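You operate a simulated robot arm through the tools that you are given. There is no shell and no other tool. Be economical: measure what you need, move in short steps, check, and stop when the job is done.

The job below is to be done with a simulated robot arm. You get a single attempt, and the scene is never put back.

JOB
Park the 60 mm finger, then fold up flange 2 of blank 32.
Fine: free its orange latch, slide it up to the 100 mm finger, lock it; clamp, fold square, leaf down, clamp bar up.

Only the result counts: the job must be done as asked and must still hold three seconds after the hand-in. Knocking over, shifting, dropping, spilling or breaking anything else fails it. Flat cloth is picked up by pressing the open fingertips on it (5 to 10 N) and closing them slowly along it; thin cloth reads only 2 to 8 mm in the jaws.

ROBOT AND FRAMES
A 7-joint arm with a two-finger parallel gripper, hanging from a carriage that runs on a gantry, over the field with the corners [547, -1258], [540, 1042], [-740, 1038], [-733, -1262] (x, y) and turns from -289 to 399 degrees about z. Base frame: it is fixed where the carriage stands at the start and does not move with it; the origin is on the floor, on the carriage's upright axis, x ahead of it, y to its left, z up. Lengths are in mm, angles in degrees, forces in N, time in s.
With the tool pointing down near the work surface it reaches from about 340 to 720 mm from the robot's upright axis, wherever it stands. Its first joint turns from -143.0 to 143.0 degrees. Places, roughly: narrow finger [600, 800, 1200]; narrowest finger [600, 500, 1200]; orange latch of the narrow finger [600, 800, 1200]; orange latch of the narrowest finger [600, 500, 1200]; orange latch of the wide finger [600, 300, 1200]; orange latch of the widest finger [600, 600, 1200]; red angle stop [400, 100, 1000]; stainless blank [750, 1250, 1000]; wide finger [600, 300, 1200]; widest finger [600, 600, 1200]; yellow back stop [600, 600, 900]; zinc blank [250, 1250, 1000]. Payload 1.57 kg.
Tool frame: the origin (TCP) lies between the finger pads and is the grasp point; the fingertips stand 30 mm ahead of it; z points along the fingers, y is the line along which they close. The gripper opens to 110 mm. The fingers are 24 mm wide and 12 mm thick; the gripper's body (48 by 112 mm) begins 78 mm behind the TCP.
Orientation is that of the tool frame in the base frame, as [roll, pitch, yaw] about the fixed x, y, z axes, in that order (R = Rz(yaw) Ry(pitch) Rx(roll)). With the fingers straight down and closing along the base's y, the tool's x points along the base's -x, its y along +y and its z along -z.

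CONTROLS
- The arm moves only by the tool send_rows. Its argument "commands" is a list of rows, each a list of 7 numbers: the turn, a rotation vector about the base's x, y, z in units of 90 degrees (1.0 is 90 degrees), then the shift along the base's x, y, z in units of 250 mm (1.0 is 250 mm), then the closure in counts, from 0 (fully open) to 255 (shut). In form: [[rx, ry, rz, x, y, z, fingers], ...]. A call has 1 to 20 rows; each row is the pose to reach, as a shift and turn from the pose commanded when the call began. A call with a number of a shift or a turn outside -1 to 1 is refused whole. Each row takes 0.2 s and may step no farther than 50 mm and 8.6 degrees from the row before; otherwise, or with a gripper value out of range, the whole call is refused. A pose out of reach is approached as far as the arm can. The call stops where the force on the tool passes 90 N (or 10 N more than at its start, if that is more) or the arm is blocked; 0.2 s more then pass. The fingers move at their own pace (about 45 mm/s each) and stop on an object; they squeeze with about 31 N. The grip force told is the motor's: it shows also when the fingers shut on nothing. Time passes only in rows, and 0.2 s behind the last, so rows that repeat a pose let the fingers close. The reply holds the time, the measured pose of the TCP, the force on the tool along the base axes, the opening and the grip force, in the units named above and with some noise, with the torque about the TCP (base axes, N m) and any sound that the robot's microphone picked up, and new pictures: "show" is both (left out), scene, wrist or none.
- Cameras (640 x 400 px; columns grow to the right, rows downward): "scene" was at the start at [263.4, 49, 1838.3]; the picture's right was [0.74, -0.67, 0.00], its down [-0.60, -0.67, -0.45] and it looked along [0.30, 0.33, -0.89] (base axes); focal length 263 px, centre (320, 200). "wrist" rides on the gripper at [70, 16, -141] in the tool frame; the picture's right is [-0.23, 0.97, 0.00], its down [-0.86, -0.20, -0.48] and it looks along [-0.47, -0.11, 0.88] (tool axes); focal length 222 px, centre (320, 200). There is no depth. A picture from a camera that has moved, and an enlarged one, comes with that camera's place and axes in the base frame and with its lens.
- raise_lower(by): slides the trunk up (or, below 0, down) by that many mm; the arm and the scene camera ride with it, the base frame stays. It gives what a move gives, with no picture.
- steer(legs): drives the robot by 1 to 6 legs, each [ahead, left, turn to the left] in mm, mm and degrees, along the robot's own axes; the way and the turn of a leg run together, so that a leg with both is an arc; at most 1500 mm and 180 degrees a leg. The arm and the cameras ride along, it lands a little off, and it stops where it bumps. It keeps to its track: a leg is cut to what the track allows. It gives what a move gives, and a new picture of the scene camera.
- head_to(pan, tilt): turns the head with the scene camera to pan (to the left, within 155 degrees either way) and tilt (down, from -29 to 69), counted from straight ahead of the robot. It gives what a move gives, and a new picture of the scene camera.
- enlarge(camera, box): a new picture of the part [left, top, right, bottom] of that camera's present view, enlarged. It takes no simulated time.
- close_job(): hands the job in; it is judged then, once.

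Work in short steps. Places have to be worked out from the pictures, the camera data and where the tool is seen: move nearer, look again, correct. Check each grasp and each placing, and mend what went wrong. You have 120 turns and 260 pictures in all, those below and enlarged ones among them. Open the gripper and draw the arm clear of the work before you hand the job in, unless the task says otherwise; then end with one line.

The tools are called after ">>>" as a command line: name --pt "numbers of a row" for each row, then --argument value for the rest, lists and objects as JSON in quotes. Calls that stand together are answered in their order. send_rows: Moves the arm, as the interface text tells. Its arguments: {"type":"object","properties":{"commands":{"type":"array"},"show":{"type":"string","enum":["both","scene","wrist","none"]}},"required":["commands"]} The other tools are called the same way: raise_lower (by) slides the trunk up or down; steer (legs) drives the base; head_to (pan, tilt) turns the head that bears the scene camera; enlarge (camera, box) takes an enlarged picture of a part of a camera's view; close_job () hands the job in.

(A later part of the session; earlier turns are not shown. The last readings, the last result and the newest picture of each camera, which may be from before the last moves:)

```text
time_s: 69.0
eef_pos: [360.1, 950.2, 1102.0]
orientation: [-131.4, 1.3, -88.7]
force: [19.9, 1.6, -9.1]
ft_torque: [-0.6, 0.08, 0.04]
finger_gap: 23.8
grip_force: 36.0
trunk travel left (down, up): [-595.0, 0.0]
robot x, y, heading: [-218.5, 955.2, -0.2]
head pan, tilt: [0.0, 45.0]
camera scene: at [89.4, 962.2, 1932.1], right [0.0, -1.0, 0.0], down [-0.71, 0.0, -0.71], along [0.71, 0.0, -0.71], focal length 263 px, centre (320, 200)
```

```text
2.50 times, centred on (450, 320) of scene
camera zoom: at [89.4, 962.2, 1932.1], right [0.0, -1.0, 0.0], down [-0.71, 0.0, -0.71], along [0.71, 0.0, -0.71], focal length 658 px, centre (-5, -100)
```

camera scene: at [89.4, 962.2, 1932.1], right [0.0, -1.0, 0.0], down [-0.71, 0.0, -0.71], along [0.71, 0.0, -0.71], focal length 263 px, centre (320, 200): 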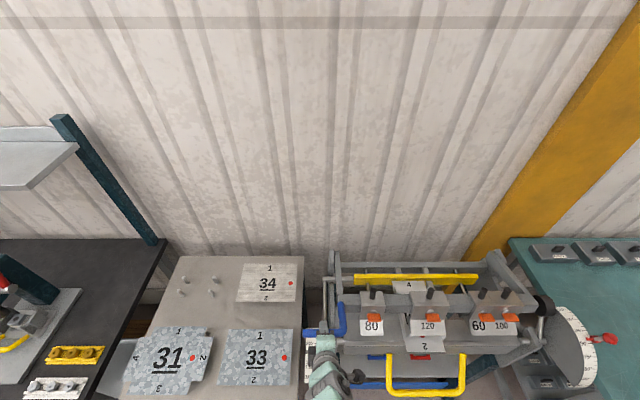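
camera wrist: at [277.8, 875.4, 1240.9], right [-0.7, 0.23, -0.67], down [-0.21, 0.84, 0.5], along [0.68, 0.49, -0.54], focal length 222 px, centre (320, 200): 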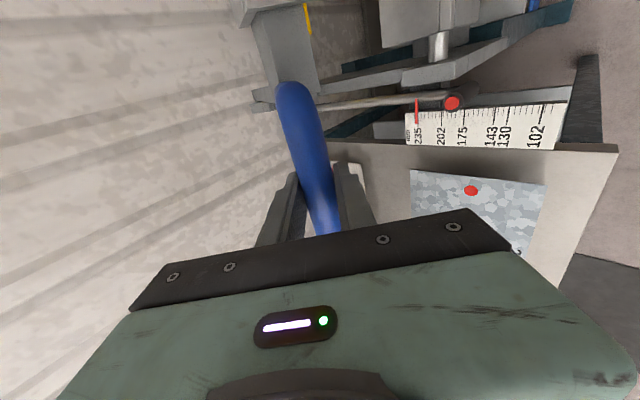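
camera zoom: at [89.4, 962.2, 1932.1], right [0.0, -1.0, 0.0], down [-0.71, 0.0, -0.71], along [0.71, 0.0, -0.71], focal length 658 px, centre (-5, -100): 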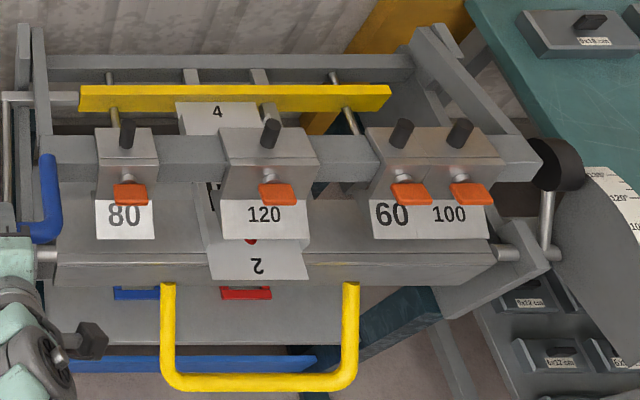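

The 120 fits between the flanges. I continue down in fine steps toward clamping.

>>> send_rows --pt "0 -0.008 0 -0.01 0 -0.04 255" --pt "0 -0.016 0 -0.024 0 -0.078 255" --pt "0 -0.024 0 -0.038 0 -0.116 255" --pt "0 -0.032 0 -0.05 0 -0.155 255" --show "scene"

>>> enlarge --camera "scene" --box '[340, 240, 560, 400]'

```text
time_s: 70.0
eef_pos: [345.5, 949.7, 1062.9]
orientation: [-128.6, 1.3, -88.6]
force: [7.2, 0.9, -4.5]
ft_torque: [-0.52, 0.04, -0.06]
finger_gap: 23.9
grip_force: 35.6
trunk travel left (down, up): [-595.0, 0.0]
robot x, y, heading: [-214.3, 960.8, -0.2]
head pan, tilt: [0.0, 45.0]
camera scene: at [88.8, 962.0, 1931.8], right [0.0, -1.0, 0.0], down [-0.71, 0.0, -0.71], along [0.71, 0.0, -0.71], focal length 263 px, centre (320, 200)
```

scene: 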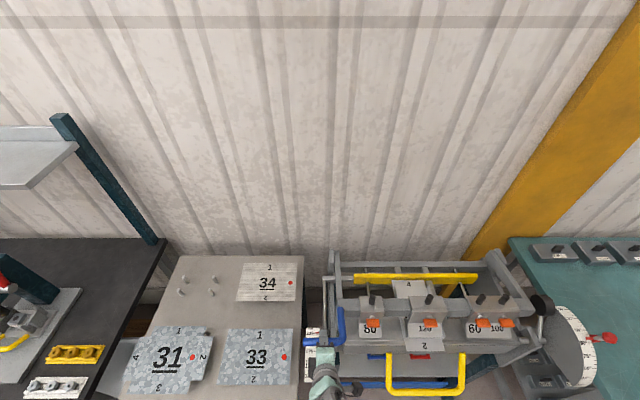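

```text
2.50 times, centred on (450, 320) of scene
camera zoom: at [88.8, 962.0, 1931.8], right [0.0, -1.0, 0.0], down [-0.71, 0.0, -0.71], along [0.71, 0.0, -0.71], focal length 658 px, centre (-5, -100)
```

zoom: 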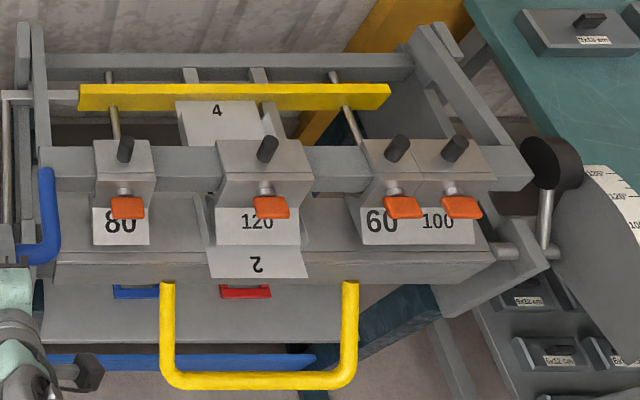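

Nose nearly at the blank. A further ~4.5° in small steps, watching for force or a click.

>>> send_rows --pt "0 -0.004 0 -0.006 0 -0.02 255" --pt "0 -0.008 0 -0.012 0 -0.039 255" --pt "0 -0.012 0 -0.018 0 -0.058 255" --pt "0 -0.016 0 -0.023 0 -0.078 255" --show "scene"

>>> enlarge --camera "scene" --box '[340, 240, 560, 400]'

```text
time_s: 71.0
eef_pos: [340.3, 949.5, 1042.3]
orientation: [-127.1, 1.2, -88.6]
force: [13.3, 1.7, -8.2]
ft_torque: [-0.63, 0.02, -0.16]
finger_gap: 23.7
grip_force: 35.8
trunk travel left (down, up): [-595.0, 0.0]
robot x, y, heading: [-214.3, 960.5, 0.0]
head pan, tilt: [0.0, 45.0]
camera scene: at [89.0, 962.1, 1932.0], right [0.0, -1.0, 0.0], down [-0.71, 0.0, -0.71], along [0.71, 0.0, -0.71], focal length 263 px, centre (320, 200)
```

scene: 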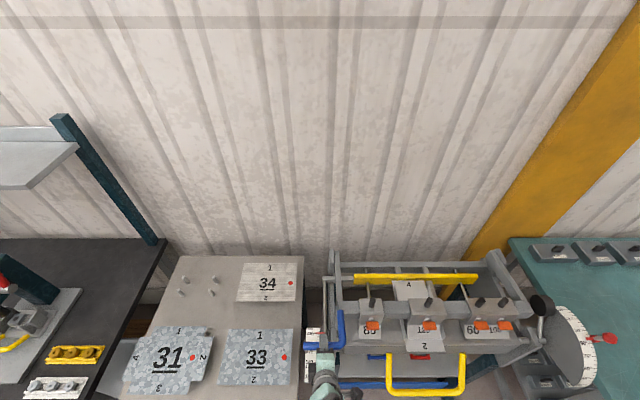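

```text
2.50 times, centred on (450, 320) of scene
camera zoom: at [89.0, 962.1, 1932.0], right [0.0, -1.0, 0.0], down [-0.71, 0.0, -0.71], along [0.71, 0.0, -0.71], focal length 658 px, centre (-5, -100)
```

zoom: 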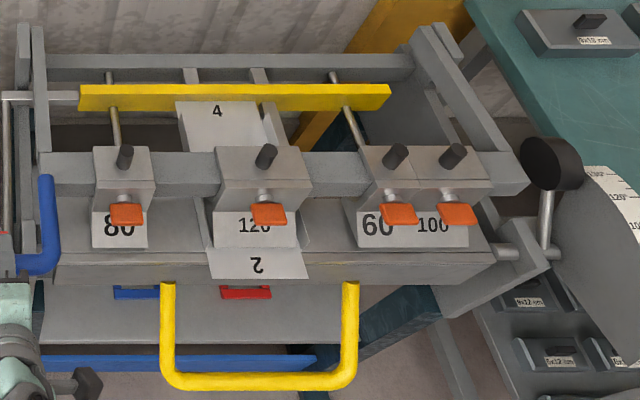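

Still moving freely; another 4°.

>>> send_rows --pt "0 -0.004 0 -0.004 0 -0.02 255" --pt "0 -0.008 0 -0.007 0 -0.04 255" --pt "0 -0.012 0 -0.01 0 -0.06 255" --pt "0 -0.016 0 -0.013 0 -0.08 255" --pt "0 -0.016 0 -0.013 0 -0.08 255" --show "scene"

>>> enlarge --camera "scene" --box '[360, 260, 500, 360]'

```text
time_s: 72.2
eef_pos: [341.4, 951.7, 1027.0]
orientation: [-125.3, 1.2, -88.3]
force: [-0.8, -4.5, 50.4]
ft_torque: [-0.11, -0.16, 0.11]
finger_gap: 24.1
grip_force: 35.8
trunk travel left (down, up): [-595.0, 0.0]
robot x, y, heading: [-215.1, 957.9, 0.1]
head pan, tilt: [0.0, 45.0]
camera scene: at [89.5, 961.8, 1933.1], right [0.0, -1.0, 0.0], down [-0.7, 0.0, -0.71], along [0.71, 0.0, -0.71], focal length 263 px, centre (320, 200)
```

scene: 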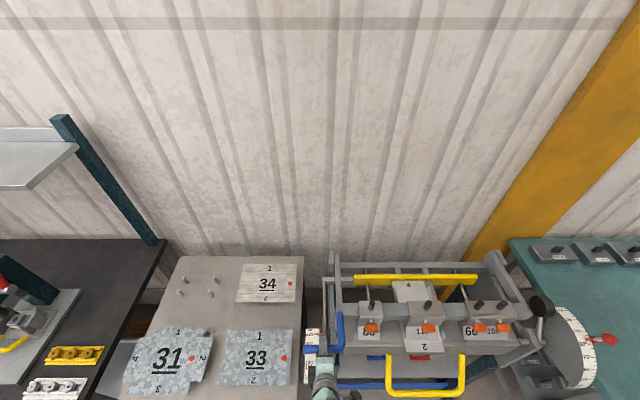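

```text
4.00 times, centred on (430, 310) of scene
camera zoom: at [89.5, 961.8, 1933.1], right [0.0, -1.0, 0.0], down [-0.7, 0.0, -0.71], along [0.71, 0.0, -0.71], focal length 1052 px, centre (-120, -240)
```

zoom: 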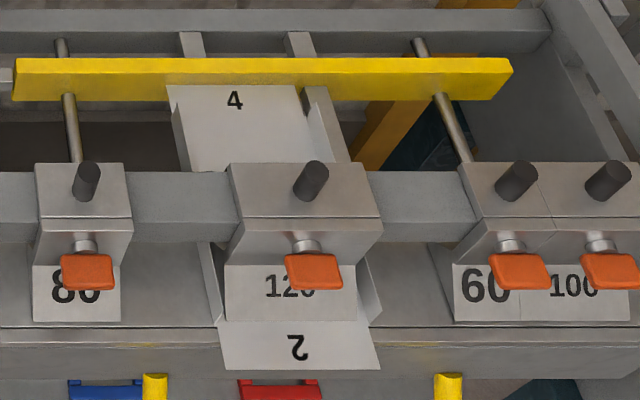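

Contact: the nose sits on the blank at the bend line with 50 N upward reaction. I press slightly harder to see whether it clicks or locks.

>>> send_rows --pt "0 0 0 0 0 -0.006 255" --pt "0 0 0 0 0 -0.012 255" --pt "0 0 0 0 0 -0.012 255" --show "none"

```text
time_s: 73.0
eef_pos: [345.0, 951.3, 1024.7]
orientation: [-125.1, 1.1, -88.5]
force: [9.5, -0.9, 66.2]
ft_torque: [0.01, -0.03, 0.09]
finger_gap: 23.9
grip_force: 35.5
trunk travel left (down, up): [-595.0, 0.0]
robot x, y, heading: [-218.7, 958.4, -0.1]
head pan, tilt: [0.0, 45.0]
```

Hard stop. I ease off the pressure and open the fingers slightly to see if the bar stays down.

>>> send_rows --pt "0 0 0 0 0 0.01 255" --pt "0 0 0 0 0 0.02 255" --pt "0 0 0 0 0 0.02 200" --pt "0 0 0 0 0 0.02 170" --pt "0 0 0 0 0 0.02 150" --pt "0 0 0 0 0 0.02 150" --show "both"

>>> enlarge --camera "scene" --box '[360, 260, 500, 360]'

```text
time_s: 74.4
eef_pos: [335.5, 948.5, 1025.2]
orientation: [-125.9, 1.2, -88.6]
force: [-0.2, -0.4, 0.1]
ft_torque: [0.01, 0.03, 0.0]
finger_gap: 45.2
grip_force: 0.1
trunk travel left (down, up): [-595.0, 0.0]
robot x, y, heading: [-217.3, 957.4, 0.1]
head pan, tilt: [0.0, 45.0]
camera scene: at [88.5, 962.1, 1931.7], right [0.0, -1.0, 0.0], down [-0.71, 0.0, -0.71], along [0.71, 0.0, -0.71], focal length 263 px, centre (320, 200)
camera wrist: at [213.9, 874.9, 1094.0], right [-0.58, 0.23, -0.78], down [-0.29, 0.84, 0.46], along [0.76, 0.49, -0.42], focal length 222 px, centre (320, 200)
```

scene: 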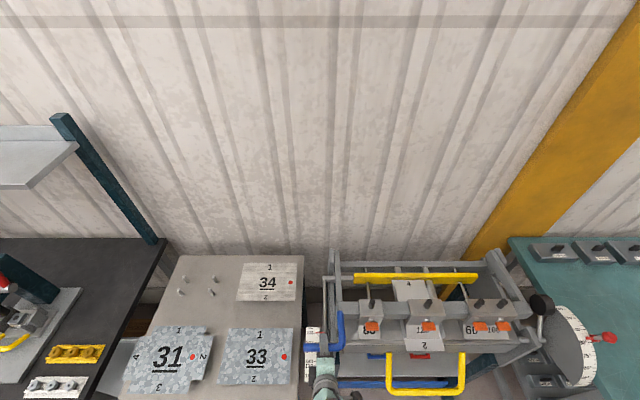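
wrist: 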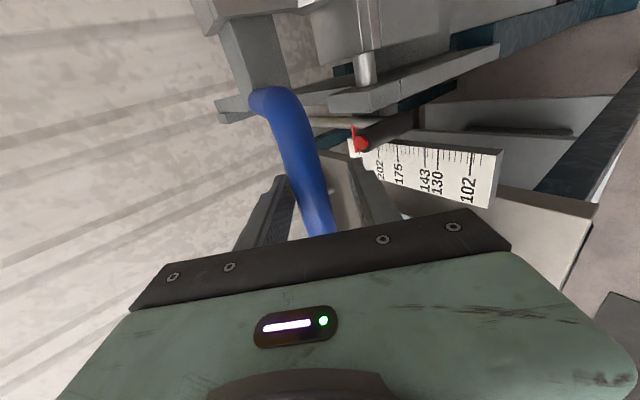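

```text
4.00 times, centred on (430, 310) of scene
camera zoom: at [88.5, 962.1, 1931.7], right [0.0, -1.0, 0.0], down [-0.71, 0.0, -0.71], along [0.71, 0.0, -0.71], focal length 1052 px, centre (-120, -240)
```

zoom: 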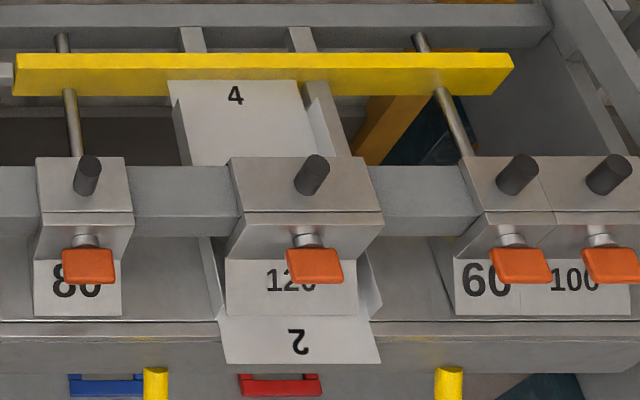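

The bar stays down clamped. I retreat along the tool axis, then drive back and right toward the yellow leaf handle.

>>> send_rows --pt "0 0 0 0 0 0 130" --pt "0 0 0 -0.14 0 0.1 130" --pt "0 0 0 -0.28 0 0.2 130" --pt "0 0 0 -0.4 0 0.3 130" --show "none"

>>> steer --legs '[[-200, 0, 0], [0, -400, 0]]'

```text
time_s: 75.4
eef_pos: [234.5, 951.0, 1100.9]
orientation: [-125.9, 1.2, -88.5]
force: [0.4, -0.3, -0.3]
ft_torque: [-0.02, 0.0, -0.03]
finger_gap: 54.0
grip_force: 0.2
trunk travel left (down, up): [-595.0, 0.0]
robot x, y, heading: [-213.8, 964.6, 0.1]
head pan, tilt: [0.0, 45.0]
```

```text
time_s: 79.0
eef_pos: [38.1, 565.1, 1101.4]
orientation: [-125.9, 1.3, -88.5]
force: [0.0, 0.3, 0.6]
ft_torque: [-0.01, -0.01, 0.0]
finger_gap: 54.0
grip_force: 0.1
trunk travel left (down, up): [-595.0, 0.0]
robot x, y, heading: [-411.5, 570.5, -0.2]
head pan, tilt: [0.0, 45.0]
camera scene: at [-108.5, 574.6, 1931.7], right [0.0, -1.0, 0.0], down [-0.71, 0.0, -0.71], along [0.71, 0.0, -0.71], focal length 263 px, centre (320, 200)
```

scene: 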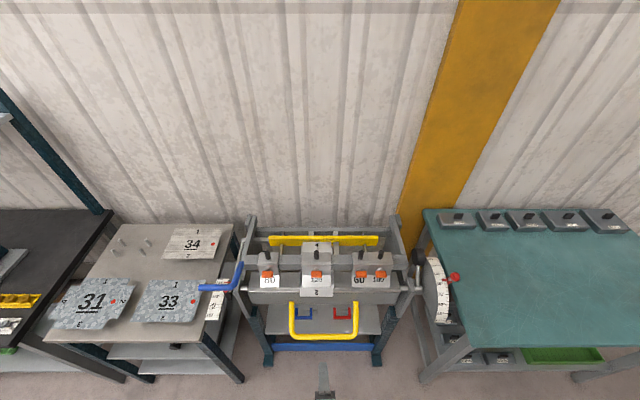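

The crossbar of the yellow handle is near [281, 425–685, 693]; hinge at about [393, 925]. I untilt to ~15° and descend to a stand-off in front of and above the crossbar.

>>> send_rows --pt "0 0.07 0 0.06 0 -0.1 130" --pt "0 0.14 0 0.13 0 -0.22 130" --pt "0 0.21 0 0.2 -0.01 -0.34 130" --pt "0 0.28 0 0.28 -0.02 -0.47 130" --pt "0 0.35 0 0.36 -0.03 -0.6 130" --pt "0 0.41 0 0.45 -0.04 -0.72 130" --pt "0 0.433 0 0.54 -0.04 -0.84 130" --pt "0 0.433 0 0.62 -0.04 -0.96 130" --show "both"

```text
time_s: 80.8
eef_pos: [194.8, 556.1, 862.3]
orientation: [-164.8, 1.9, -89.5]
force: [0.0, 0.3, -0.8]
ft_torque: [-0.01, -0.02, 0.05]
finger_gap: 53.5
grip_force: 0.2
trunk travel left (down, up): [-595.0, 0.0]
robot x, y, heading: [-412.8, 572.8, 0.2]
head pan, tilt: [0.0, 45.0]
camera scene: at [-108.4, 574.8, 1931.8], right [0.0, -1.0, 0.0], down [-0.71, 0.0, -0.71], along [0.71, 0.0, -0.71], focal length 263 px, centre (320, 200)
camera wrist: at [142.1, 481.1, 993.0], right [-0.94, 0.23, -0.25], down [0.06, 0.84, 0.54], along [0.33, 0.5, -0.8], focal length 222 px, centre (320, 200)
```

scene: 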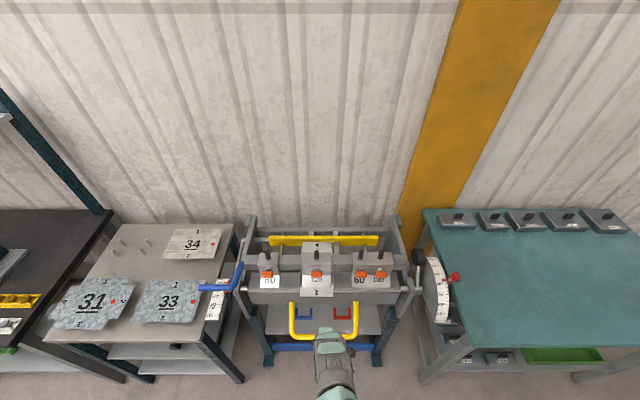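
wrist: 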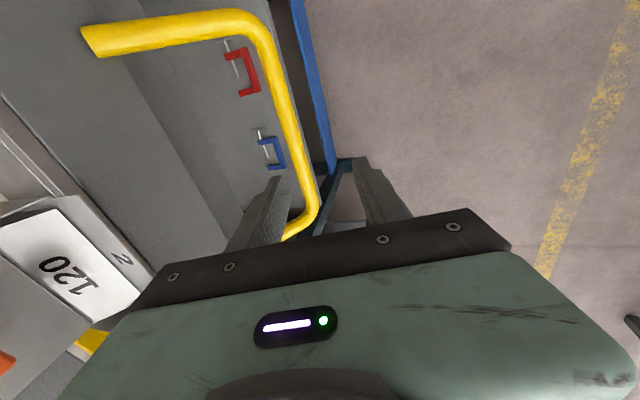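

From the wrist view the crossbar is at about [287, ·, 665]. I descend to just above it and look again.

>>> send_rows --pt "0 0 0 0.08 0 -0.13 130" --pt "0 0 0 0.16 0 -0.26 130" --pt "0 0 0 0.22 0 -0.38 130" --pt "0 0 0 0.27 0 -0.47 130" --show "wrist"

```text
time_s: 81.8
eef_pos: [216.7, 554.2, 820.5]
orientation: [-164.8, 1.8, -89.7]
force: [-0.9, -0.2, -0.2]
ft_torque: [-0.02, 0.02, -0.01]
finger_gap: 54.2
grip_force: 0.0
out of reach, approached as far as the arm can: row 2, 3, 4
trunk travel left (down, up): [-595.0, 0.0]
robot x, y, heading: [-412.6, 565.6, 0.3]
head pan, tilt: [0.0, 45.0]
camera wrist: at [164.5, 479.4, 951.2], right [-0.94, 0.23, -0.25], down [0.06, 0.84, 0.54], along [0.33, 0.49, -0.8], focal length 222 px, centre (320, 200)
```

wrist: 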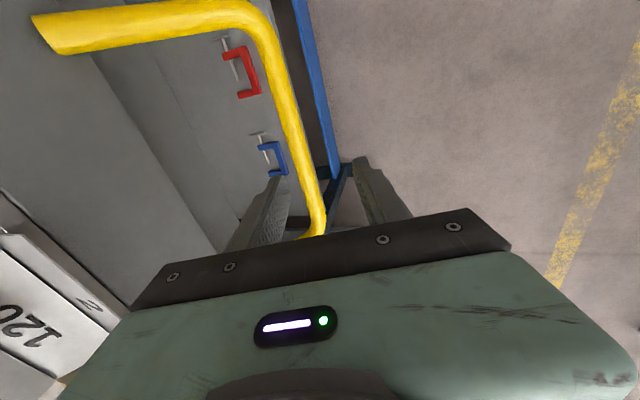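

Out of reach at this trunk height. I raise the arm, lower the trunk by 220 mm and move the carriage 40 mm forward.

>>> send_rows --pt "0 0 0 -0.06 0 0.16 130" --pt "0 0 0 -0.12 0 0.32 130" --pt "0 0 0 -0.18 0 0.48 130" --pt "0 0 0 -0.24 0 0.6 130" --show "none"

>>> raise_lower --by -220

>>> steer --legs '[[40, -15, 0]]'

```text
time_s: 82.8
eef_pos: [155.2, 555.1, 972.1]
orientation: [-164.9, 1.9, -89.7]
force: [0.8, 1.3, 0.3]
ft_torque: [0.0, 0.05, 0.0]
finger_gap: 54.4
grip_force: 0.1
trunk travel left (down, up): [-595.0, 0.0]
robot x, y, heading: [-414.6, 567.8, 0.1]
head pan, tilt: [0.0, 45.0]
```

```text
time_s: 85.2
eef_pos: [156.5, 551.6, 751.0]
orientation: [-164.8, 1.9, -89.6]
force: [-0.5, 0.7, 0.2]
ft_torque: [0.03, -0.01, -0.03]
finger_gap: 53.9
grip_force: 0.0
trunk travel left (down, up): [-375.0, 220.0]
robot x, y, heading: [-409.3, 573.1, 0.0]
head pan, tilt: [0.0, 45.0]
```

```text
time_s: 86.1
eef_pos: [196.1, 538.6, 750.4]
orientation: [-164.8, 1.8, -89.6]
force: [-0.5, 0.0, 0.1]
ft_torque: [-0.02, -0.02, 0.05]
finger_gap: 54.0
grip_force: 0.1
trunk travel left (down, up): [-375.0, 220.0]
robot x, y, heading: [-370.5, 560.4, 0.2]
head pan, tilt: [0.0, 45.0]
camera scene: at [-68.6, 560.0, 1711.7], right [0.0, -1.0, 0.0], down [-0.71, 0.0, -0.71], along [0.71, 0.0, -0.71], focal length 263 px, centre (320, 200)
```

scene: 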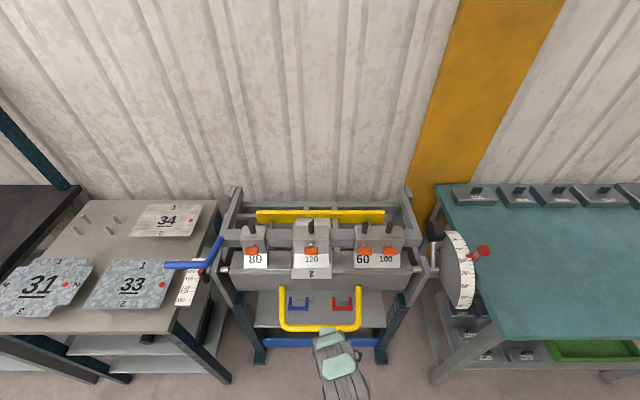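

I move above the crossbar for a close look.

>>> send_rows --pt "0 0 0 0.1 0.02 0.02 130" --pt "0 0 0 0.2 0.04 0.0 130" --pt "0 0 0 0.26 0.05 -0.02 130" --show "wrist"

```text
time_s: 86.9
eef_pos: [264.3, 552.4, 747.5]
orientation: [-164.8, 1.9, -89.6]
force: [-0.2, 0.1, -0.8]
ft_torque: [-0.01, 0.0, 0.01]
finger_gap: 53.9
grip_force: 0.1
trunk travel left (down, up): [-375.0, 220.0]
robot x, y, heading: [-373.2, 557.0, 0.2]
head pan, tilt: [0.0, 45.0]
camera wrist: at [211.3, 477.2, 878.4], right [-0.94, 0.23, -0.25], down [0.06, 0.84, 0.54], along [0.33, 0.5, -0.8], focal length 222 px, centre (320, 200)
```

wrist: 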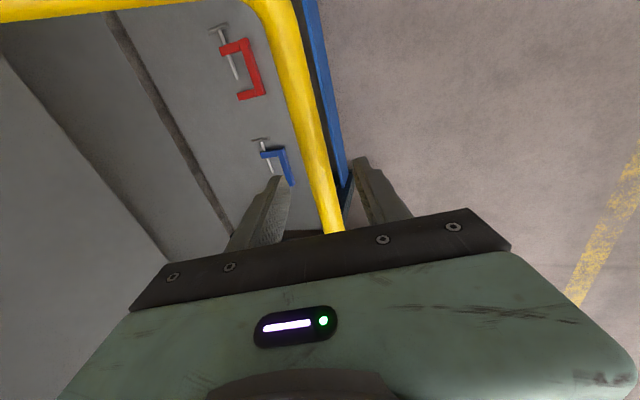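

Crossbar near [278, ·, 685]; I descend along the tool axis so it enters between the fingers.

>>> send_rows --pt "0 0 0 0.025 0 -0.1 130" --pt "0 0 0 0.05 0 -0.2 130" --pt "0 0 0 0.06 0 -0.25 130" --show "wrist"

```text
time_s: 87.7
eef_pos: [275.6, 549.2, 683.3]
orientation: [-164.9, 1.8, -89.6]
force: [-0.1, 0.2, -0.7]
ft_torque: [0.03, -0.02, 0.01]
finger_gap: 53.9
grip_force: 0.0
trunk travel left (down, up): [-375.0, 220.0]
robot x, y, heading: [-374.4, 555.4, -0.0]
head pan, tilt: [0.0, 45.0]
camera wrist: at [224.2, 475.8, 814.7], right [-0.94, 0.23, -0.25], down [0.06, 0.84, 0.54], along [0.33, 0.49, -0.8], focal length 222 px, centre (320, 200)
```

wrist: 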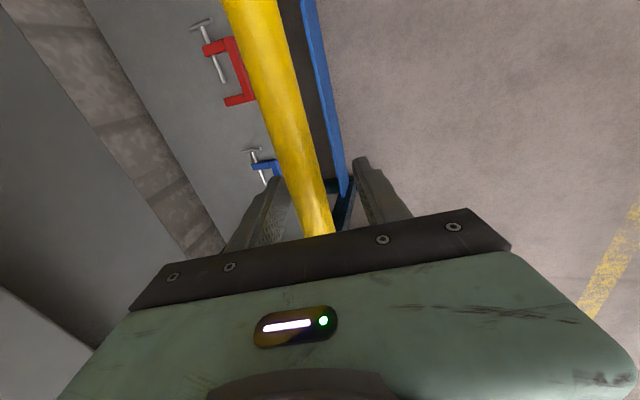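

The bar is between the fingers; I close and see whether they meet it.

>>> send_rows --pt "0 0 0 0 0 0 180" --pt "0 0 0 0 0 0 220" --pt "0 0 0 0 0 0 255" --pt "0 0 0 0 0 0 255" --show "wrist"

```text
time_s: 88.7
eef_pos: [280.0, 550.4, 687.1]
orientation: [-164.7, 1.8, -89.6]
force: [4.3, 0.0, 11.4]
ft_torque: [-0.22, -0.09, 0.38]
finger_gap: 23.7
grip_force: 28.3
trunk travel left (down, up): [-375.0, 220.0]
robot x, y, heading: [-366.6, 555.7, 0.0]
head pan, tilt: [0.0, 45.0]
camera wrist: at [227.7, 475.8, 817.0], right [-0.94, 0.23, -0.25], down [0.06, 0.84, 0.54], along [0.33, 0.49, -0.8], focal length 222 px, centre (320, 200)
```

wrist: 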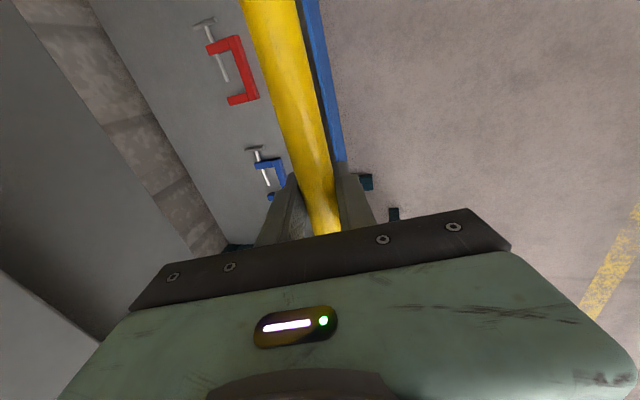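

Gripped (23.7 mm). I start lifting the leaf: first 4° of arc about the hinge [393, 925].

>>> send_rows --pt "0 0 0 -0.016 0 0.009 255" --pt "0 0 0 -0.032 0 0.017 255" --pt "0 0 0 -0.048 0 0.026 255" --pt "0 0 0 -0.064 0 0.036 255" --show "wrist"

```text
time_s: 89.7
eef_pos: [266.7, 550.1, 694.2]
orientation: [-164.5, 1.8, -89.6]
force: [10.5, -2.6, 13.6]
ft_torque: [0.04, 0.09, 0.54]
finger_gap: 23.8
grip_force: 36.1
trunk travel left (down, up): [-375.0, 220.0]
robot x, y, heading: [-373.9, 557.7, 0.1]
head pan, tilt: [0.0, 45.0]
camera wrist: at [213.4, 475.8, 825.5], right [-0.94, 0.23, -0.25], down [0.06, 0.84, 0.54], along [0.34, 0.49, -0.8], focal length 222 px, centre (320, 200)
```

wrist: 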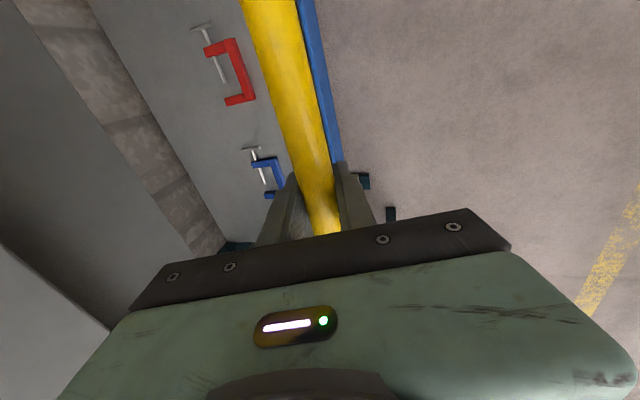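

The handle follows with little force. I continue 18° along the arc, slightly tighter.

>>> send_rows --pt "0 0 0 -0.041 0 0.038 255" --pt "0 0 0 -0.086 0 0.069 255" --pt "0 0 0 -0.13 0 0.101 255" --pt "0 0 0 -0.171 0 0.136 255" --pt "0 0 0 -0.211 0 0.173 255" --pt "0 0 0 -0.249 0 0.212 255" --show "both"

```text
time_s: 91.1
eef_pos: [209.3, 551.2, 747.7]
orientation: [-164.2, 1.8, -89.5]
force: [28.7, -2.7, 18.1]
ft_torque: [-0.53, 0.41, 0.35]
finger_gap: 23.9
grip_force: 36.3
trunk travel left (down, up): [-375.0, 220.0]
robot x, y, heading: [-370.2, 554.9, 0.0]
head pan, tilt: [0.0, 45.0]
camera scene: at [-65.3, 559.7, 1713.7], right [0.0, -1.0, 0.0], down [-0.7, 0.0, -0.71], along [0.71, 0.0, -0.7], focal length 263 px, centre (320, 200)
camera wrist: at [155.9, 475.7, 879.3], right [-0.94, 0.23, -0.26], down [0.06, 0.84, 0.54], along [0.34, 0.49, -0.8], focal length 222 px, centre (320, 200)
```

scene: 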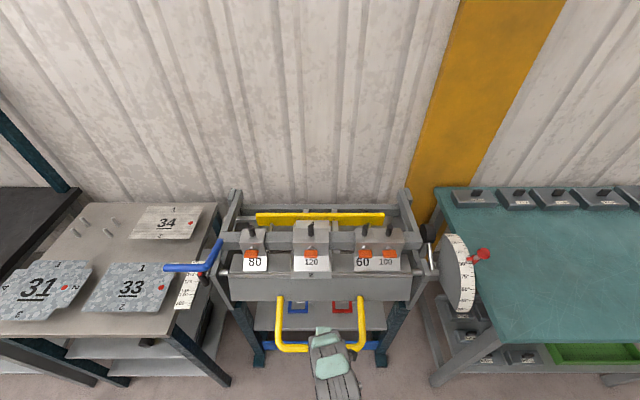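
wrist: 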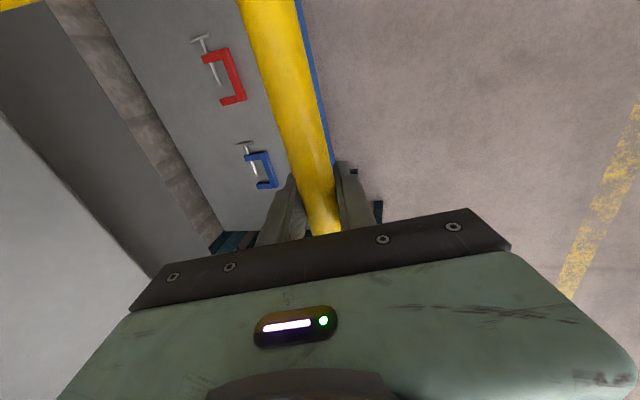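

The flange is rising with the leaf. Force shows my radius is a few mm large; I tighten it and continue 18°, tilting the tool a bit.

>>> send_rows --pt "0 -0.02 0 -0.017 0 0.056 255" --pt "0 -0.04 0 -0.044 0 0.103 255" --pt "0 -0.06 0 -0.071 0 0.148 255" --pt "0 -0.08 0 -0.095 0 0.195 255" --pt "0 -0.1 0 -0.117 0 0.242 255" --pt "0 -0.12 0 -0.136 0 0.291 255" --show "scene"

```text
time_s: 92.5
eef_pos: [178.0, 550.8, 825.8]
orientation: [-153.1, 1.6, -89.2]
force: [52.4, -4.1, 10.2]
ft_torque: [0.05, 1.23, 0.41]
finger_gap: 23.7
grip_force: 35.6
trunk travel left (down, up): [-375.0, 220.0]
robot x, y, heading: [-372.6, 557.0, -0.0]
head pan, tilt: [0.0, 45.0]
camera scene: at [-63.6, 559.6, 1714.4], right [0.0, -1.0, 0.0], down [-0.7, 0.0, -0.71], along [0.71, 0.0, -0.7], focal length 263 px, centre (320, 200)
```

scene: 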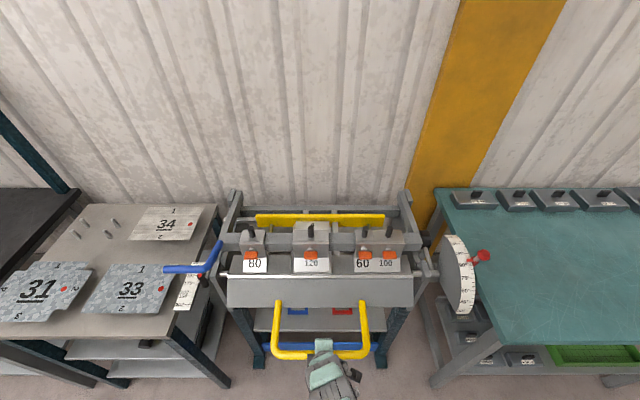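

The inward force (52 N) means the bar sits deeper toward the palm than I assumed. I inspect with zooms before going on.

>>> enlarge --camera "scene" --box '[210, 200, 440, 390]'

>>> enlarge --camera "wrist" --box '[0, 0, 640, 400]'

```text
2.11 times, centred on (325, 295) of scene
camera zoom: at [-63.6, 559.6, 1714.4], right [0.0, -1.0, 0.0], down [-0.7, 0.0, -0.71], along [0.71, 0.0, -0.7], focal length 554 px, centre (310, 0)
```

zoom: 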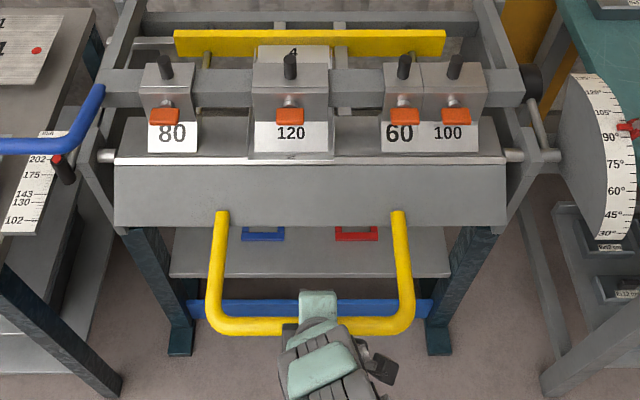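

```text
1.00 times, centred on (320, 200) of wrist (not enlarged: the box is as wide or as high as the picture)
camera zoom: at [101.0, 475.8, 942.6], right [-0.87, 0.23, -0.43], down [-0.05, 0.84, 0.54], along [0.49, 0.49, -0.72], focal length 222 px, centre (320, 200)
```

zoom: 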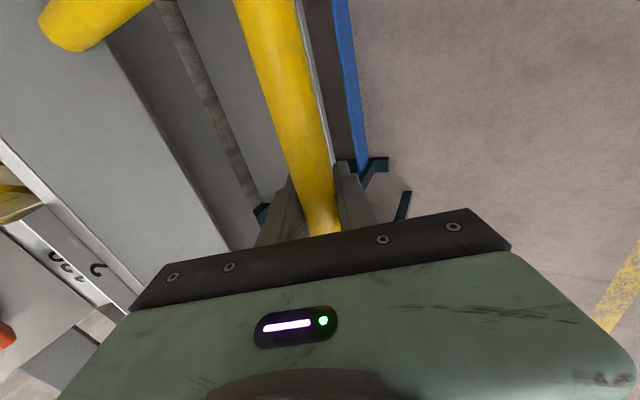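

The bar sits ~45 mm behind the TCP, so the bar's true radius is ~231 mm; leaf is ~43° up. I relax the radial stretch and continue 14° on the corrected arc.

>>> send_rows --pt "0 0 0 0.044 0 0.014 255" --pt "0 0 0 0.088 0 0.028 255" --pt "0 -0.017 0 0.08 0 0.086 255" --pt "0 -0.033 0 0.075 0 0.144 255" --pt "0 -0.05 0 0.074 0 0.203 255" --pt "0 -0.067 0 0.076 0 0.262 255" --show "scene"

>>> enlarge --camera "scene" --box '[210, 200, 440, 390]'

```text
time_s: 93.9
eef_pos: [171.1, 550.1, 879.7]
orientation: [-148.7, 1.6, -89.3]
force: [-44.0, -2.5, -3.9]
ft_torque: [0.07, -0.35, 0.51]
finger_gap: 23.7
grip_force: 35.9
trunk travel left (down, up): [-375.0, 220.0]
robot x, y, heading: [-373.2, 555.6, 0.2]
head pan, tilt: [0.0, 45.0]
camera scene: at [-72.7, 559.7, 1709.7], right [0.0, -1.0, 0.0], down [-0.71, 0.0, -0.7], along [0.7, 0.0, -0.71], focal length 263 px, centre (320, 200)
```

scene: 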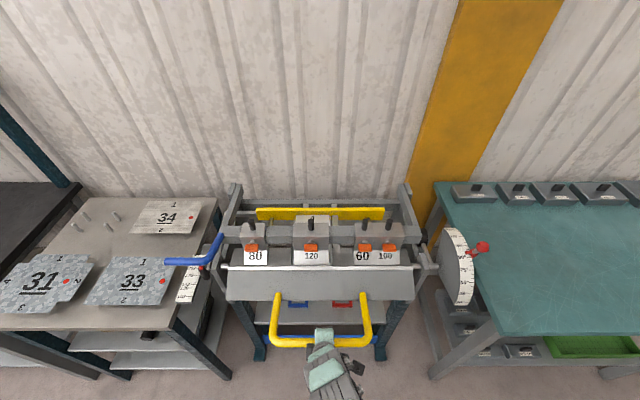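

```text
2.11 times, centred on (325, 295) of scene
camera zoom: at [-72.7, 559.7, 1709.7], right [0.0, -1.0, 0.0], down [-0.71, 0.0, -0.7], along [0.7, 0.0, -0.71], focal length 554 px, centre (310, 0)
```

zoom: 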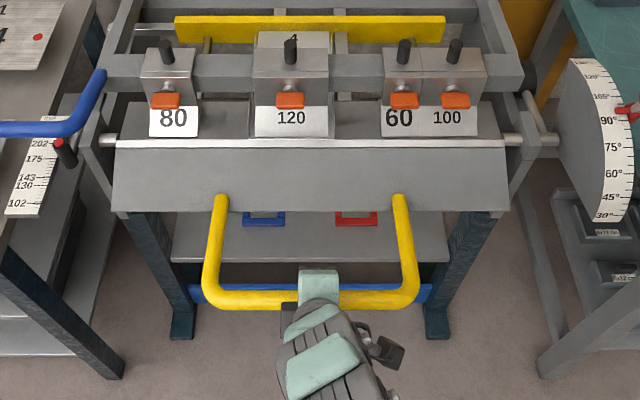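

Fitting all readings: bar 35 mm behind the TCP, radius 240.5 mm about [393, 925] — an excellent fit; leaf is ~55° up. I continue 14° on this arc.

>>> send_rows --pt "0 0 0 -0.06 0 0.033 255" --pt "0 -0.017 0 -0.055 0 0.094 255" --pt "0 -0.033 0 -0.046 0 0.155 255" --pt "0 -0.05 0 -0.035 0 0.215 255" --pt "0 -0.067 0 -0.02 0 0.275 255" --show "scene"

```text
time_s: 95.1
eef_pos: [175.4, 556.0, 922.9]
orientation: [-144.8, 1.7, -88.3]
force: [-6.4, 6.8, 3.7]
ft_torque: [0.76, -0.19, 0.32]
finger_gap: 23.9
grip_force: 35.7
out of reach, approached as far as the arm can: row 3, 4, 5
trunk travel left (down, up): [-375.0, 220.0]
robot x, y, heading: [-373.7, 559.7, 0.3]
head pan, tilt: [0.0, 45.0]
camera scene: at [-69.0, 560.9, 1711.5], right [0.0, -1.0, 0.0], down [-0.71, 0.0, -0.71], along [0.71, 0.0, -0.71], focal length 263 px, centre (320, 200)
```

scene: 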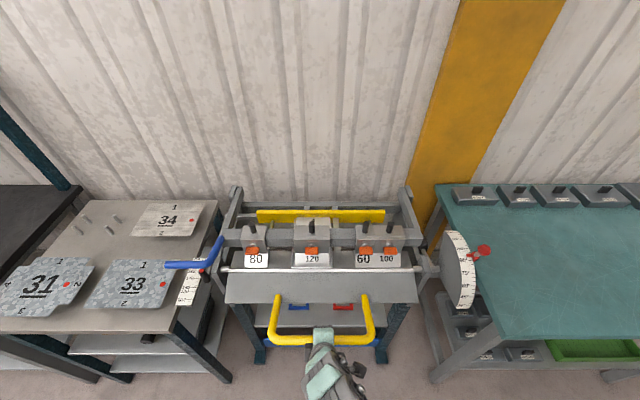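

Near the arm's reach limit, and the arc is nearly vertical here — so I use the trunk to lift 35 mm, then correct x with the arm.

>>> raise_lower --by 35

>>> send_rows --pt "0 0 0 0.02 0 0 255" --pt "0 0 0 0.025 0 0.0 255" --show "scene"

```text
time_s: 95.9
eef_pos: [181.0, 554.8, 959.9]
orientation: [-144.3, 1.5, -88.5]
force: [27.5, 12.0, -7.3]
ft_torque: [-0.34, 0.25, -0.25]
finger_gap: 23.6
grip_force: 36.0
trunk travel left (down, up): [-410.0, 185.0]
robot x, y, heading: [-371.5, 557.7, -0.0]
head pan, tilt: [0.0, 45.0]
```

```text
time_s: 96.5
eef_pos: [180.0, 555.0, 957.3]
orientation: [-144.8, 1.6, -88.6]
force: [-7.1, 10.4, 3.5]
ft_torque: [0.13, -0.2, -0.13]
finger_gap: 23.9
grip_force: 35.6
trunk travel left (down, up): [-410.0, 185.0]
robot x, y, heading: [-373.4, 557.4, 0.0]
head pan, tilt: [0.0, 45.0]
camera scene: at [-69.4, 560.7, 1746.6], right [0.0, -1.0, 0.0], down [-0.71, 0.0, -0.71], along [0.71, 0.0, -0.71], focal length 263 px, centre (320, 200)
```

scene: 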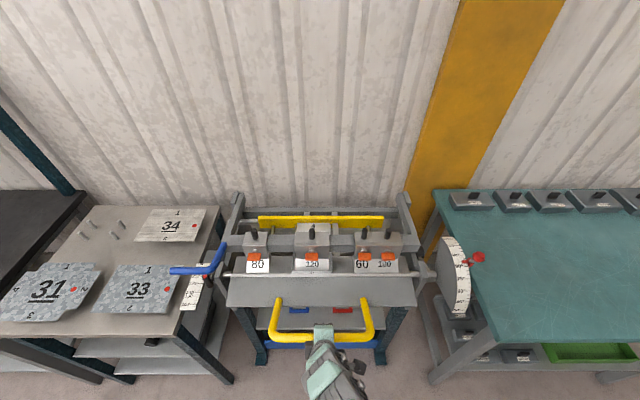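

Leaf is at ~74°. Repeat: lift 30 mm, then x +10.

>>> raise_lower --by 30

>>> send_rows --pt "0 0 0 0.02 0 0 255" --pt "0 0 0 0.04 0 0.0 255" --show "none"

>>> raise_lower --by 20

>>> send_rows --pt "0 0 0 0.02 0 0 255" --pt "0 0 0 0.038 0 0.0 255" --show "scene"

>>> enlarge --camera "scene" --box '[220, 190, 500, 360]'

```text
time_s: 97.2
eef_pos: [186.8, 552.4, 989.6]
orientation: [-144.4, 1.4, -88.7]
force: [21.9, 6.1, -8.1]
ft_torque: [-0.48, 0.04, -0.48]
finger_gap: 23.9
grip_force: 35.7
trunk travel left (down, up): [-440.0, 155.0]
robot x, y, heading: [-369.9, 558.5, 0.2]
head pan, tilt: [0.0, 45.0]
```

```text
time_s: 97.8
eef_pos: [184.5, 551.4, 984.8]
orientation: [-145.2, 1.6, -88.5]
force: [-32.4, 1.6, 11.7]
ft_torque: [0.29, -0.08, -0.23]
finger_gap: 23.7
grip_force: 36.0
trunk travel left (down, up): [-440.0, 155.0]
robot x, y, heading: [-370.4, 559.6, -0.0]
head pan, tilt: [0.0, 45.0]
```

```text
time_s: 98.5
eef_pos: [196.3, 552.7, 1009.4]
orientation: [-144.3, 1.4, -88.5]
force: [21.0, 3.3, -10.2]
ft_torque: [-0.32, 0.07, -0.41]
finger_gap: 23.9
grip_force: 35.9
trunk travel left (down, up): [-460.0, 135.0]
robot x, y, heading: [-369.4, 560.9, 0.2]
head pan, tilt: [0.0, 45.0]
```

```text
time_s: 99.1
eef_pos: [195.3, 552.5, 1006.0]
orientation: [-145.1, 1.7, -88.5]
force: [-29.6, 0.8, 13.6]
ft_torque: [0.1, -0.1, -0.14]
finger_gap: 23.5
grip_force: 35.8
trunk travel left (down, up): [-460.0, 135.0]
robot x, y, heading: [-372.8, 554.1, 0.1]
head pan, tilt: [0.0, 45.0]
camera scene: at [-70.8, 560.0, 1796.0], right [0.0, -1.0, 0.0], down [-0.71, 0.0, -0.7], along [0.7, 0.0, -0.71], focal length 263 px, centre (320, 200)
```

scene: 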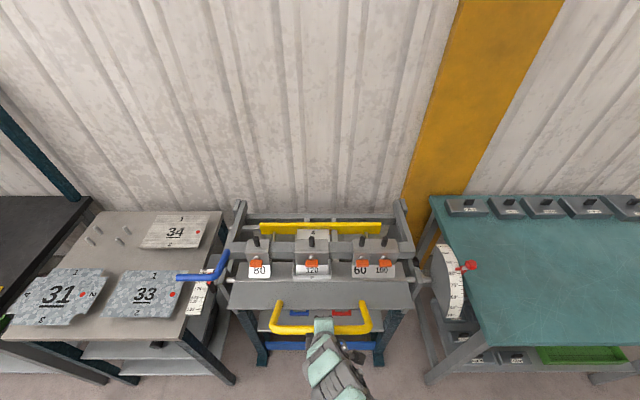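

```text
2.29 times, centred on (360, 275) of scene
camera zoom: at [-70.8, 560.0, 1796.0], right [0.0, -1.0, 0.0], down [-0.71, 0.0, -0.7], along [0.7, 0.0, -0.71], focal length 601 px, centre (229, 29)
```

zoom: 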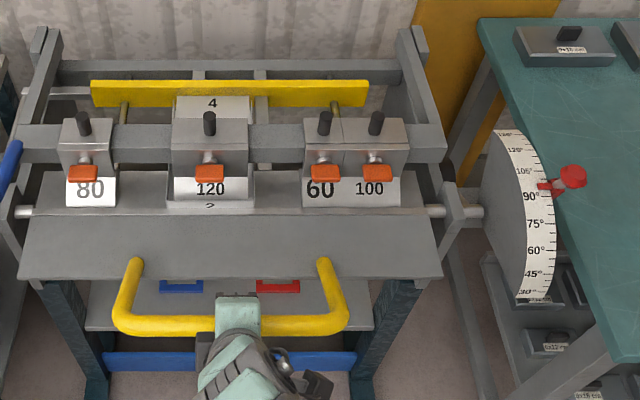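

Leaf ~86°. I lift a little more until it meets the stop.

>>> raise_lower --by 10

>>> send_rows --pt "0 0 0 0.01 0 0 255" --pt "0 0 0 0.016 0 0.0 255" --show "none"

>>> raise_lower --by 8

>>> send_rows --pt "0 0 0 0.01 0 0 255" --pt "0 0 0 0.018 0 0.0 255" --show "scene"

```text
time_s: 99.7
eef_pos: [203.2, 551.8, 1018.4]
orientation: [-144.5, 1.6, -88.6]
force: [4.9, 4.8, -1.7]
ft_torque: [-0.04, -0.2, -0.34]
finger_gap: 23.7
grip_force: 35.8
trunk travel left (down, up): [-470.0, 125.0]
robot x, y, heading: [-373.4, 558.9, 0.3]
head pan, tilt: [0.0, 45.0]
```

```text
time_s: 100.3
eef_pos: [202.7, 551.5, 1016.7]
orientation: [-144.9, 1.6, -88.6]
force: [-22.3, 4.6, 15.8]
ft_torque: [0.04, -0.03, -0.17]
finger_gap: 23.7
grip_force: 36.0
trunk travel left (down, up): [-470.0, 125.0]
robot x, y, heading: [-372.2, 556.0, -0.1]
head pan, tilt: [0.0, 45.0]
```

```text
time_s: 100.8
eef_pos: [209.2, 552.0, 1027.8]
orientation: [-144.6, 1.5, -88.6]
force: [15.7, 7.6, -11.0]
ft_torque: [0.19, 0.02, -0.17]
finger_gap: 23.9
grip_force: 36.0
trunk travel left (down, up): [-478.0, 117.0]
robot x, y, heading: [-371.9, 561.4, -0.0]
head pan, tilt: [0.0, 45.0]
```

```text
time_s: 101.4
eef_pos: [207.3, 552.7, 1024.6]
orientation: [-144.8, 1.5, -88.6]
force: [-20.3, 5.2, 15.1]
ft_torque: [-0.22, -0.05, -0.44]
finger_gap: 23.8
grip_force: 35.8
trunk travel left (down, up): [-478.0, 117.0]
robot x, y, heading: [-372.2, 556.8, 0.0]
head pan, tilt: [0.0, 45.0]
camera scene: at [-69.9, 560.2, 1814.5], right [0.0, -1.0, 0.0], down [-0.71, 0.0, -0.71], along [0.71, 0.0, -0.71], focal length 263 px, centre (320, 200)
```

scene: 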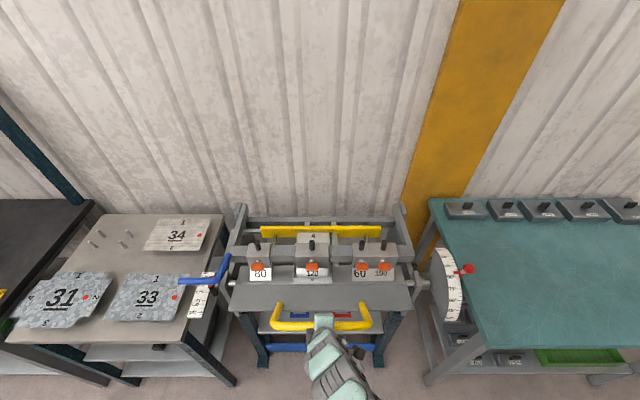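

No stop contact yet by the forces (only radial). I continue a few millimetres.

>>> raise_lower --by 7

>>> enlarge --camera "scene" --box '[400, 230, 490, 330]'

>>> enlarge --camera "scene" --box '[220, 210, 420, 350]'

```text
time_s: 102.0
eef_pos: [210.1, 551.5, 1030.7]
orientation: [-145.0, 1.5, -88.8]
force: [8.5, 7.4, -26.3]
ft_torque: [-0.02, -0.13, -0.13]
finger_gap: 23.8
grip_force: 35.4
trunk travel left (down, up): [-485.0, 110.0]
robot x, y, heading: [-371.4, 553.7, 0.1]
head pan, tilt: [0.0, 45.0]
```

```text
4.00 times, centred on (445, 280) of scene
camera zoom: at [-68.6, 560.4, 1821.0], right [0.0, -1.0, 0.0], down [-0.71, 0.0, -0.71], along [0.71, 0.0, -0.71], focal length 1052 px, centre (-180, -120)
```

zoom: 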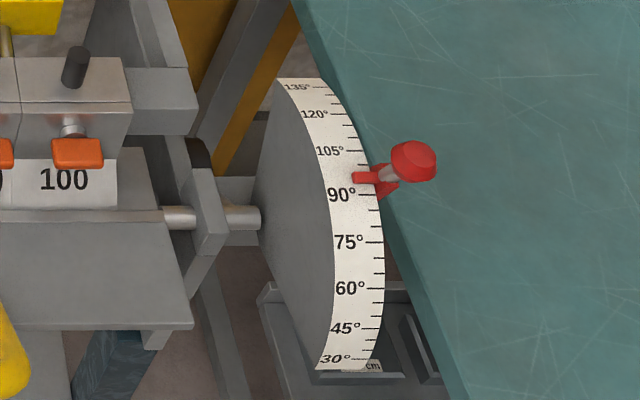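

```text
2.86 times, centred on (320, 280) of scene
camera zoom: at [-68.6, 560.4, 1821.0], right [0.0, -1.0, 0.0], down [-0.71, 0.0, -0.71], along [0.71, 0.0, -0.71], focal length 751 px, centre (320, -29)
```

zoom: 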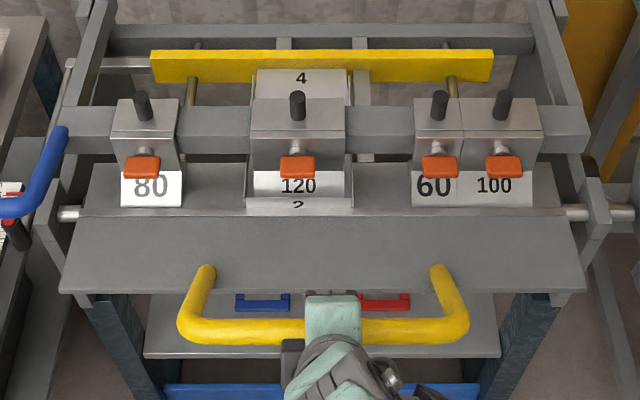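

The stop's pointer reads about 95–96°, evidently allowing for springback, so I fold on to the stop itself. More lift with x correction.

>>> send_rows --pt "0 0 0 0.01 0 0.006 255" --pt "0 0 0 0.02 0 0.012 255" --show "none"

>>> raise_lower --by 6

```text
time_s: 102.6
eef_pos: [209.7, 551.8, 1031.0]
orientation: [-145.3, 1.5, -88.8]
force: [-9.1, 7.0, -38.8]
ft_torque: [0.03, -0.35, -0.18]
finger_gap: 23.8
grip_force: 36.0
trunk travel left (down, up): [-485.0, 110.0]
robot x, y, heading: [-372.4, 553.7, 0.2]
head pan, tilt: [0.0, 45.0]
```

```text
time_s: 103.1
eef_pos: [205.7, 550.6, 1037.1]
orientation: [-145.5, 1.6, -88.7]
force: [-24.3, 2.1, -47.6]
ft_torque: [-0.03, -0.25, -0.32]
finger_gap: 23.8
grip_force: 35.3
trunk travel left (down, up): [-491.0, 104.0]
robot x, y, heading: [-372.5, 559.4, -0.0]
head pan, tilt: [0.0, 45.0]
```

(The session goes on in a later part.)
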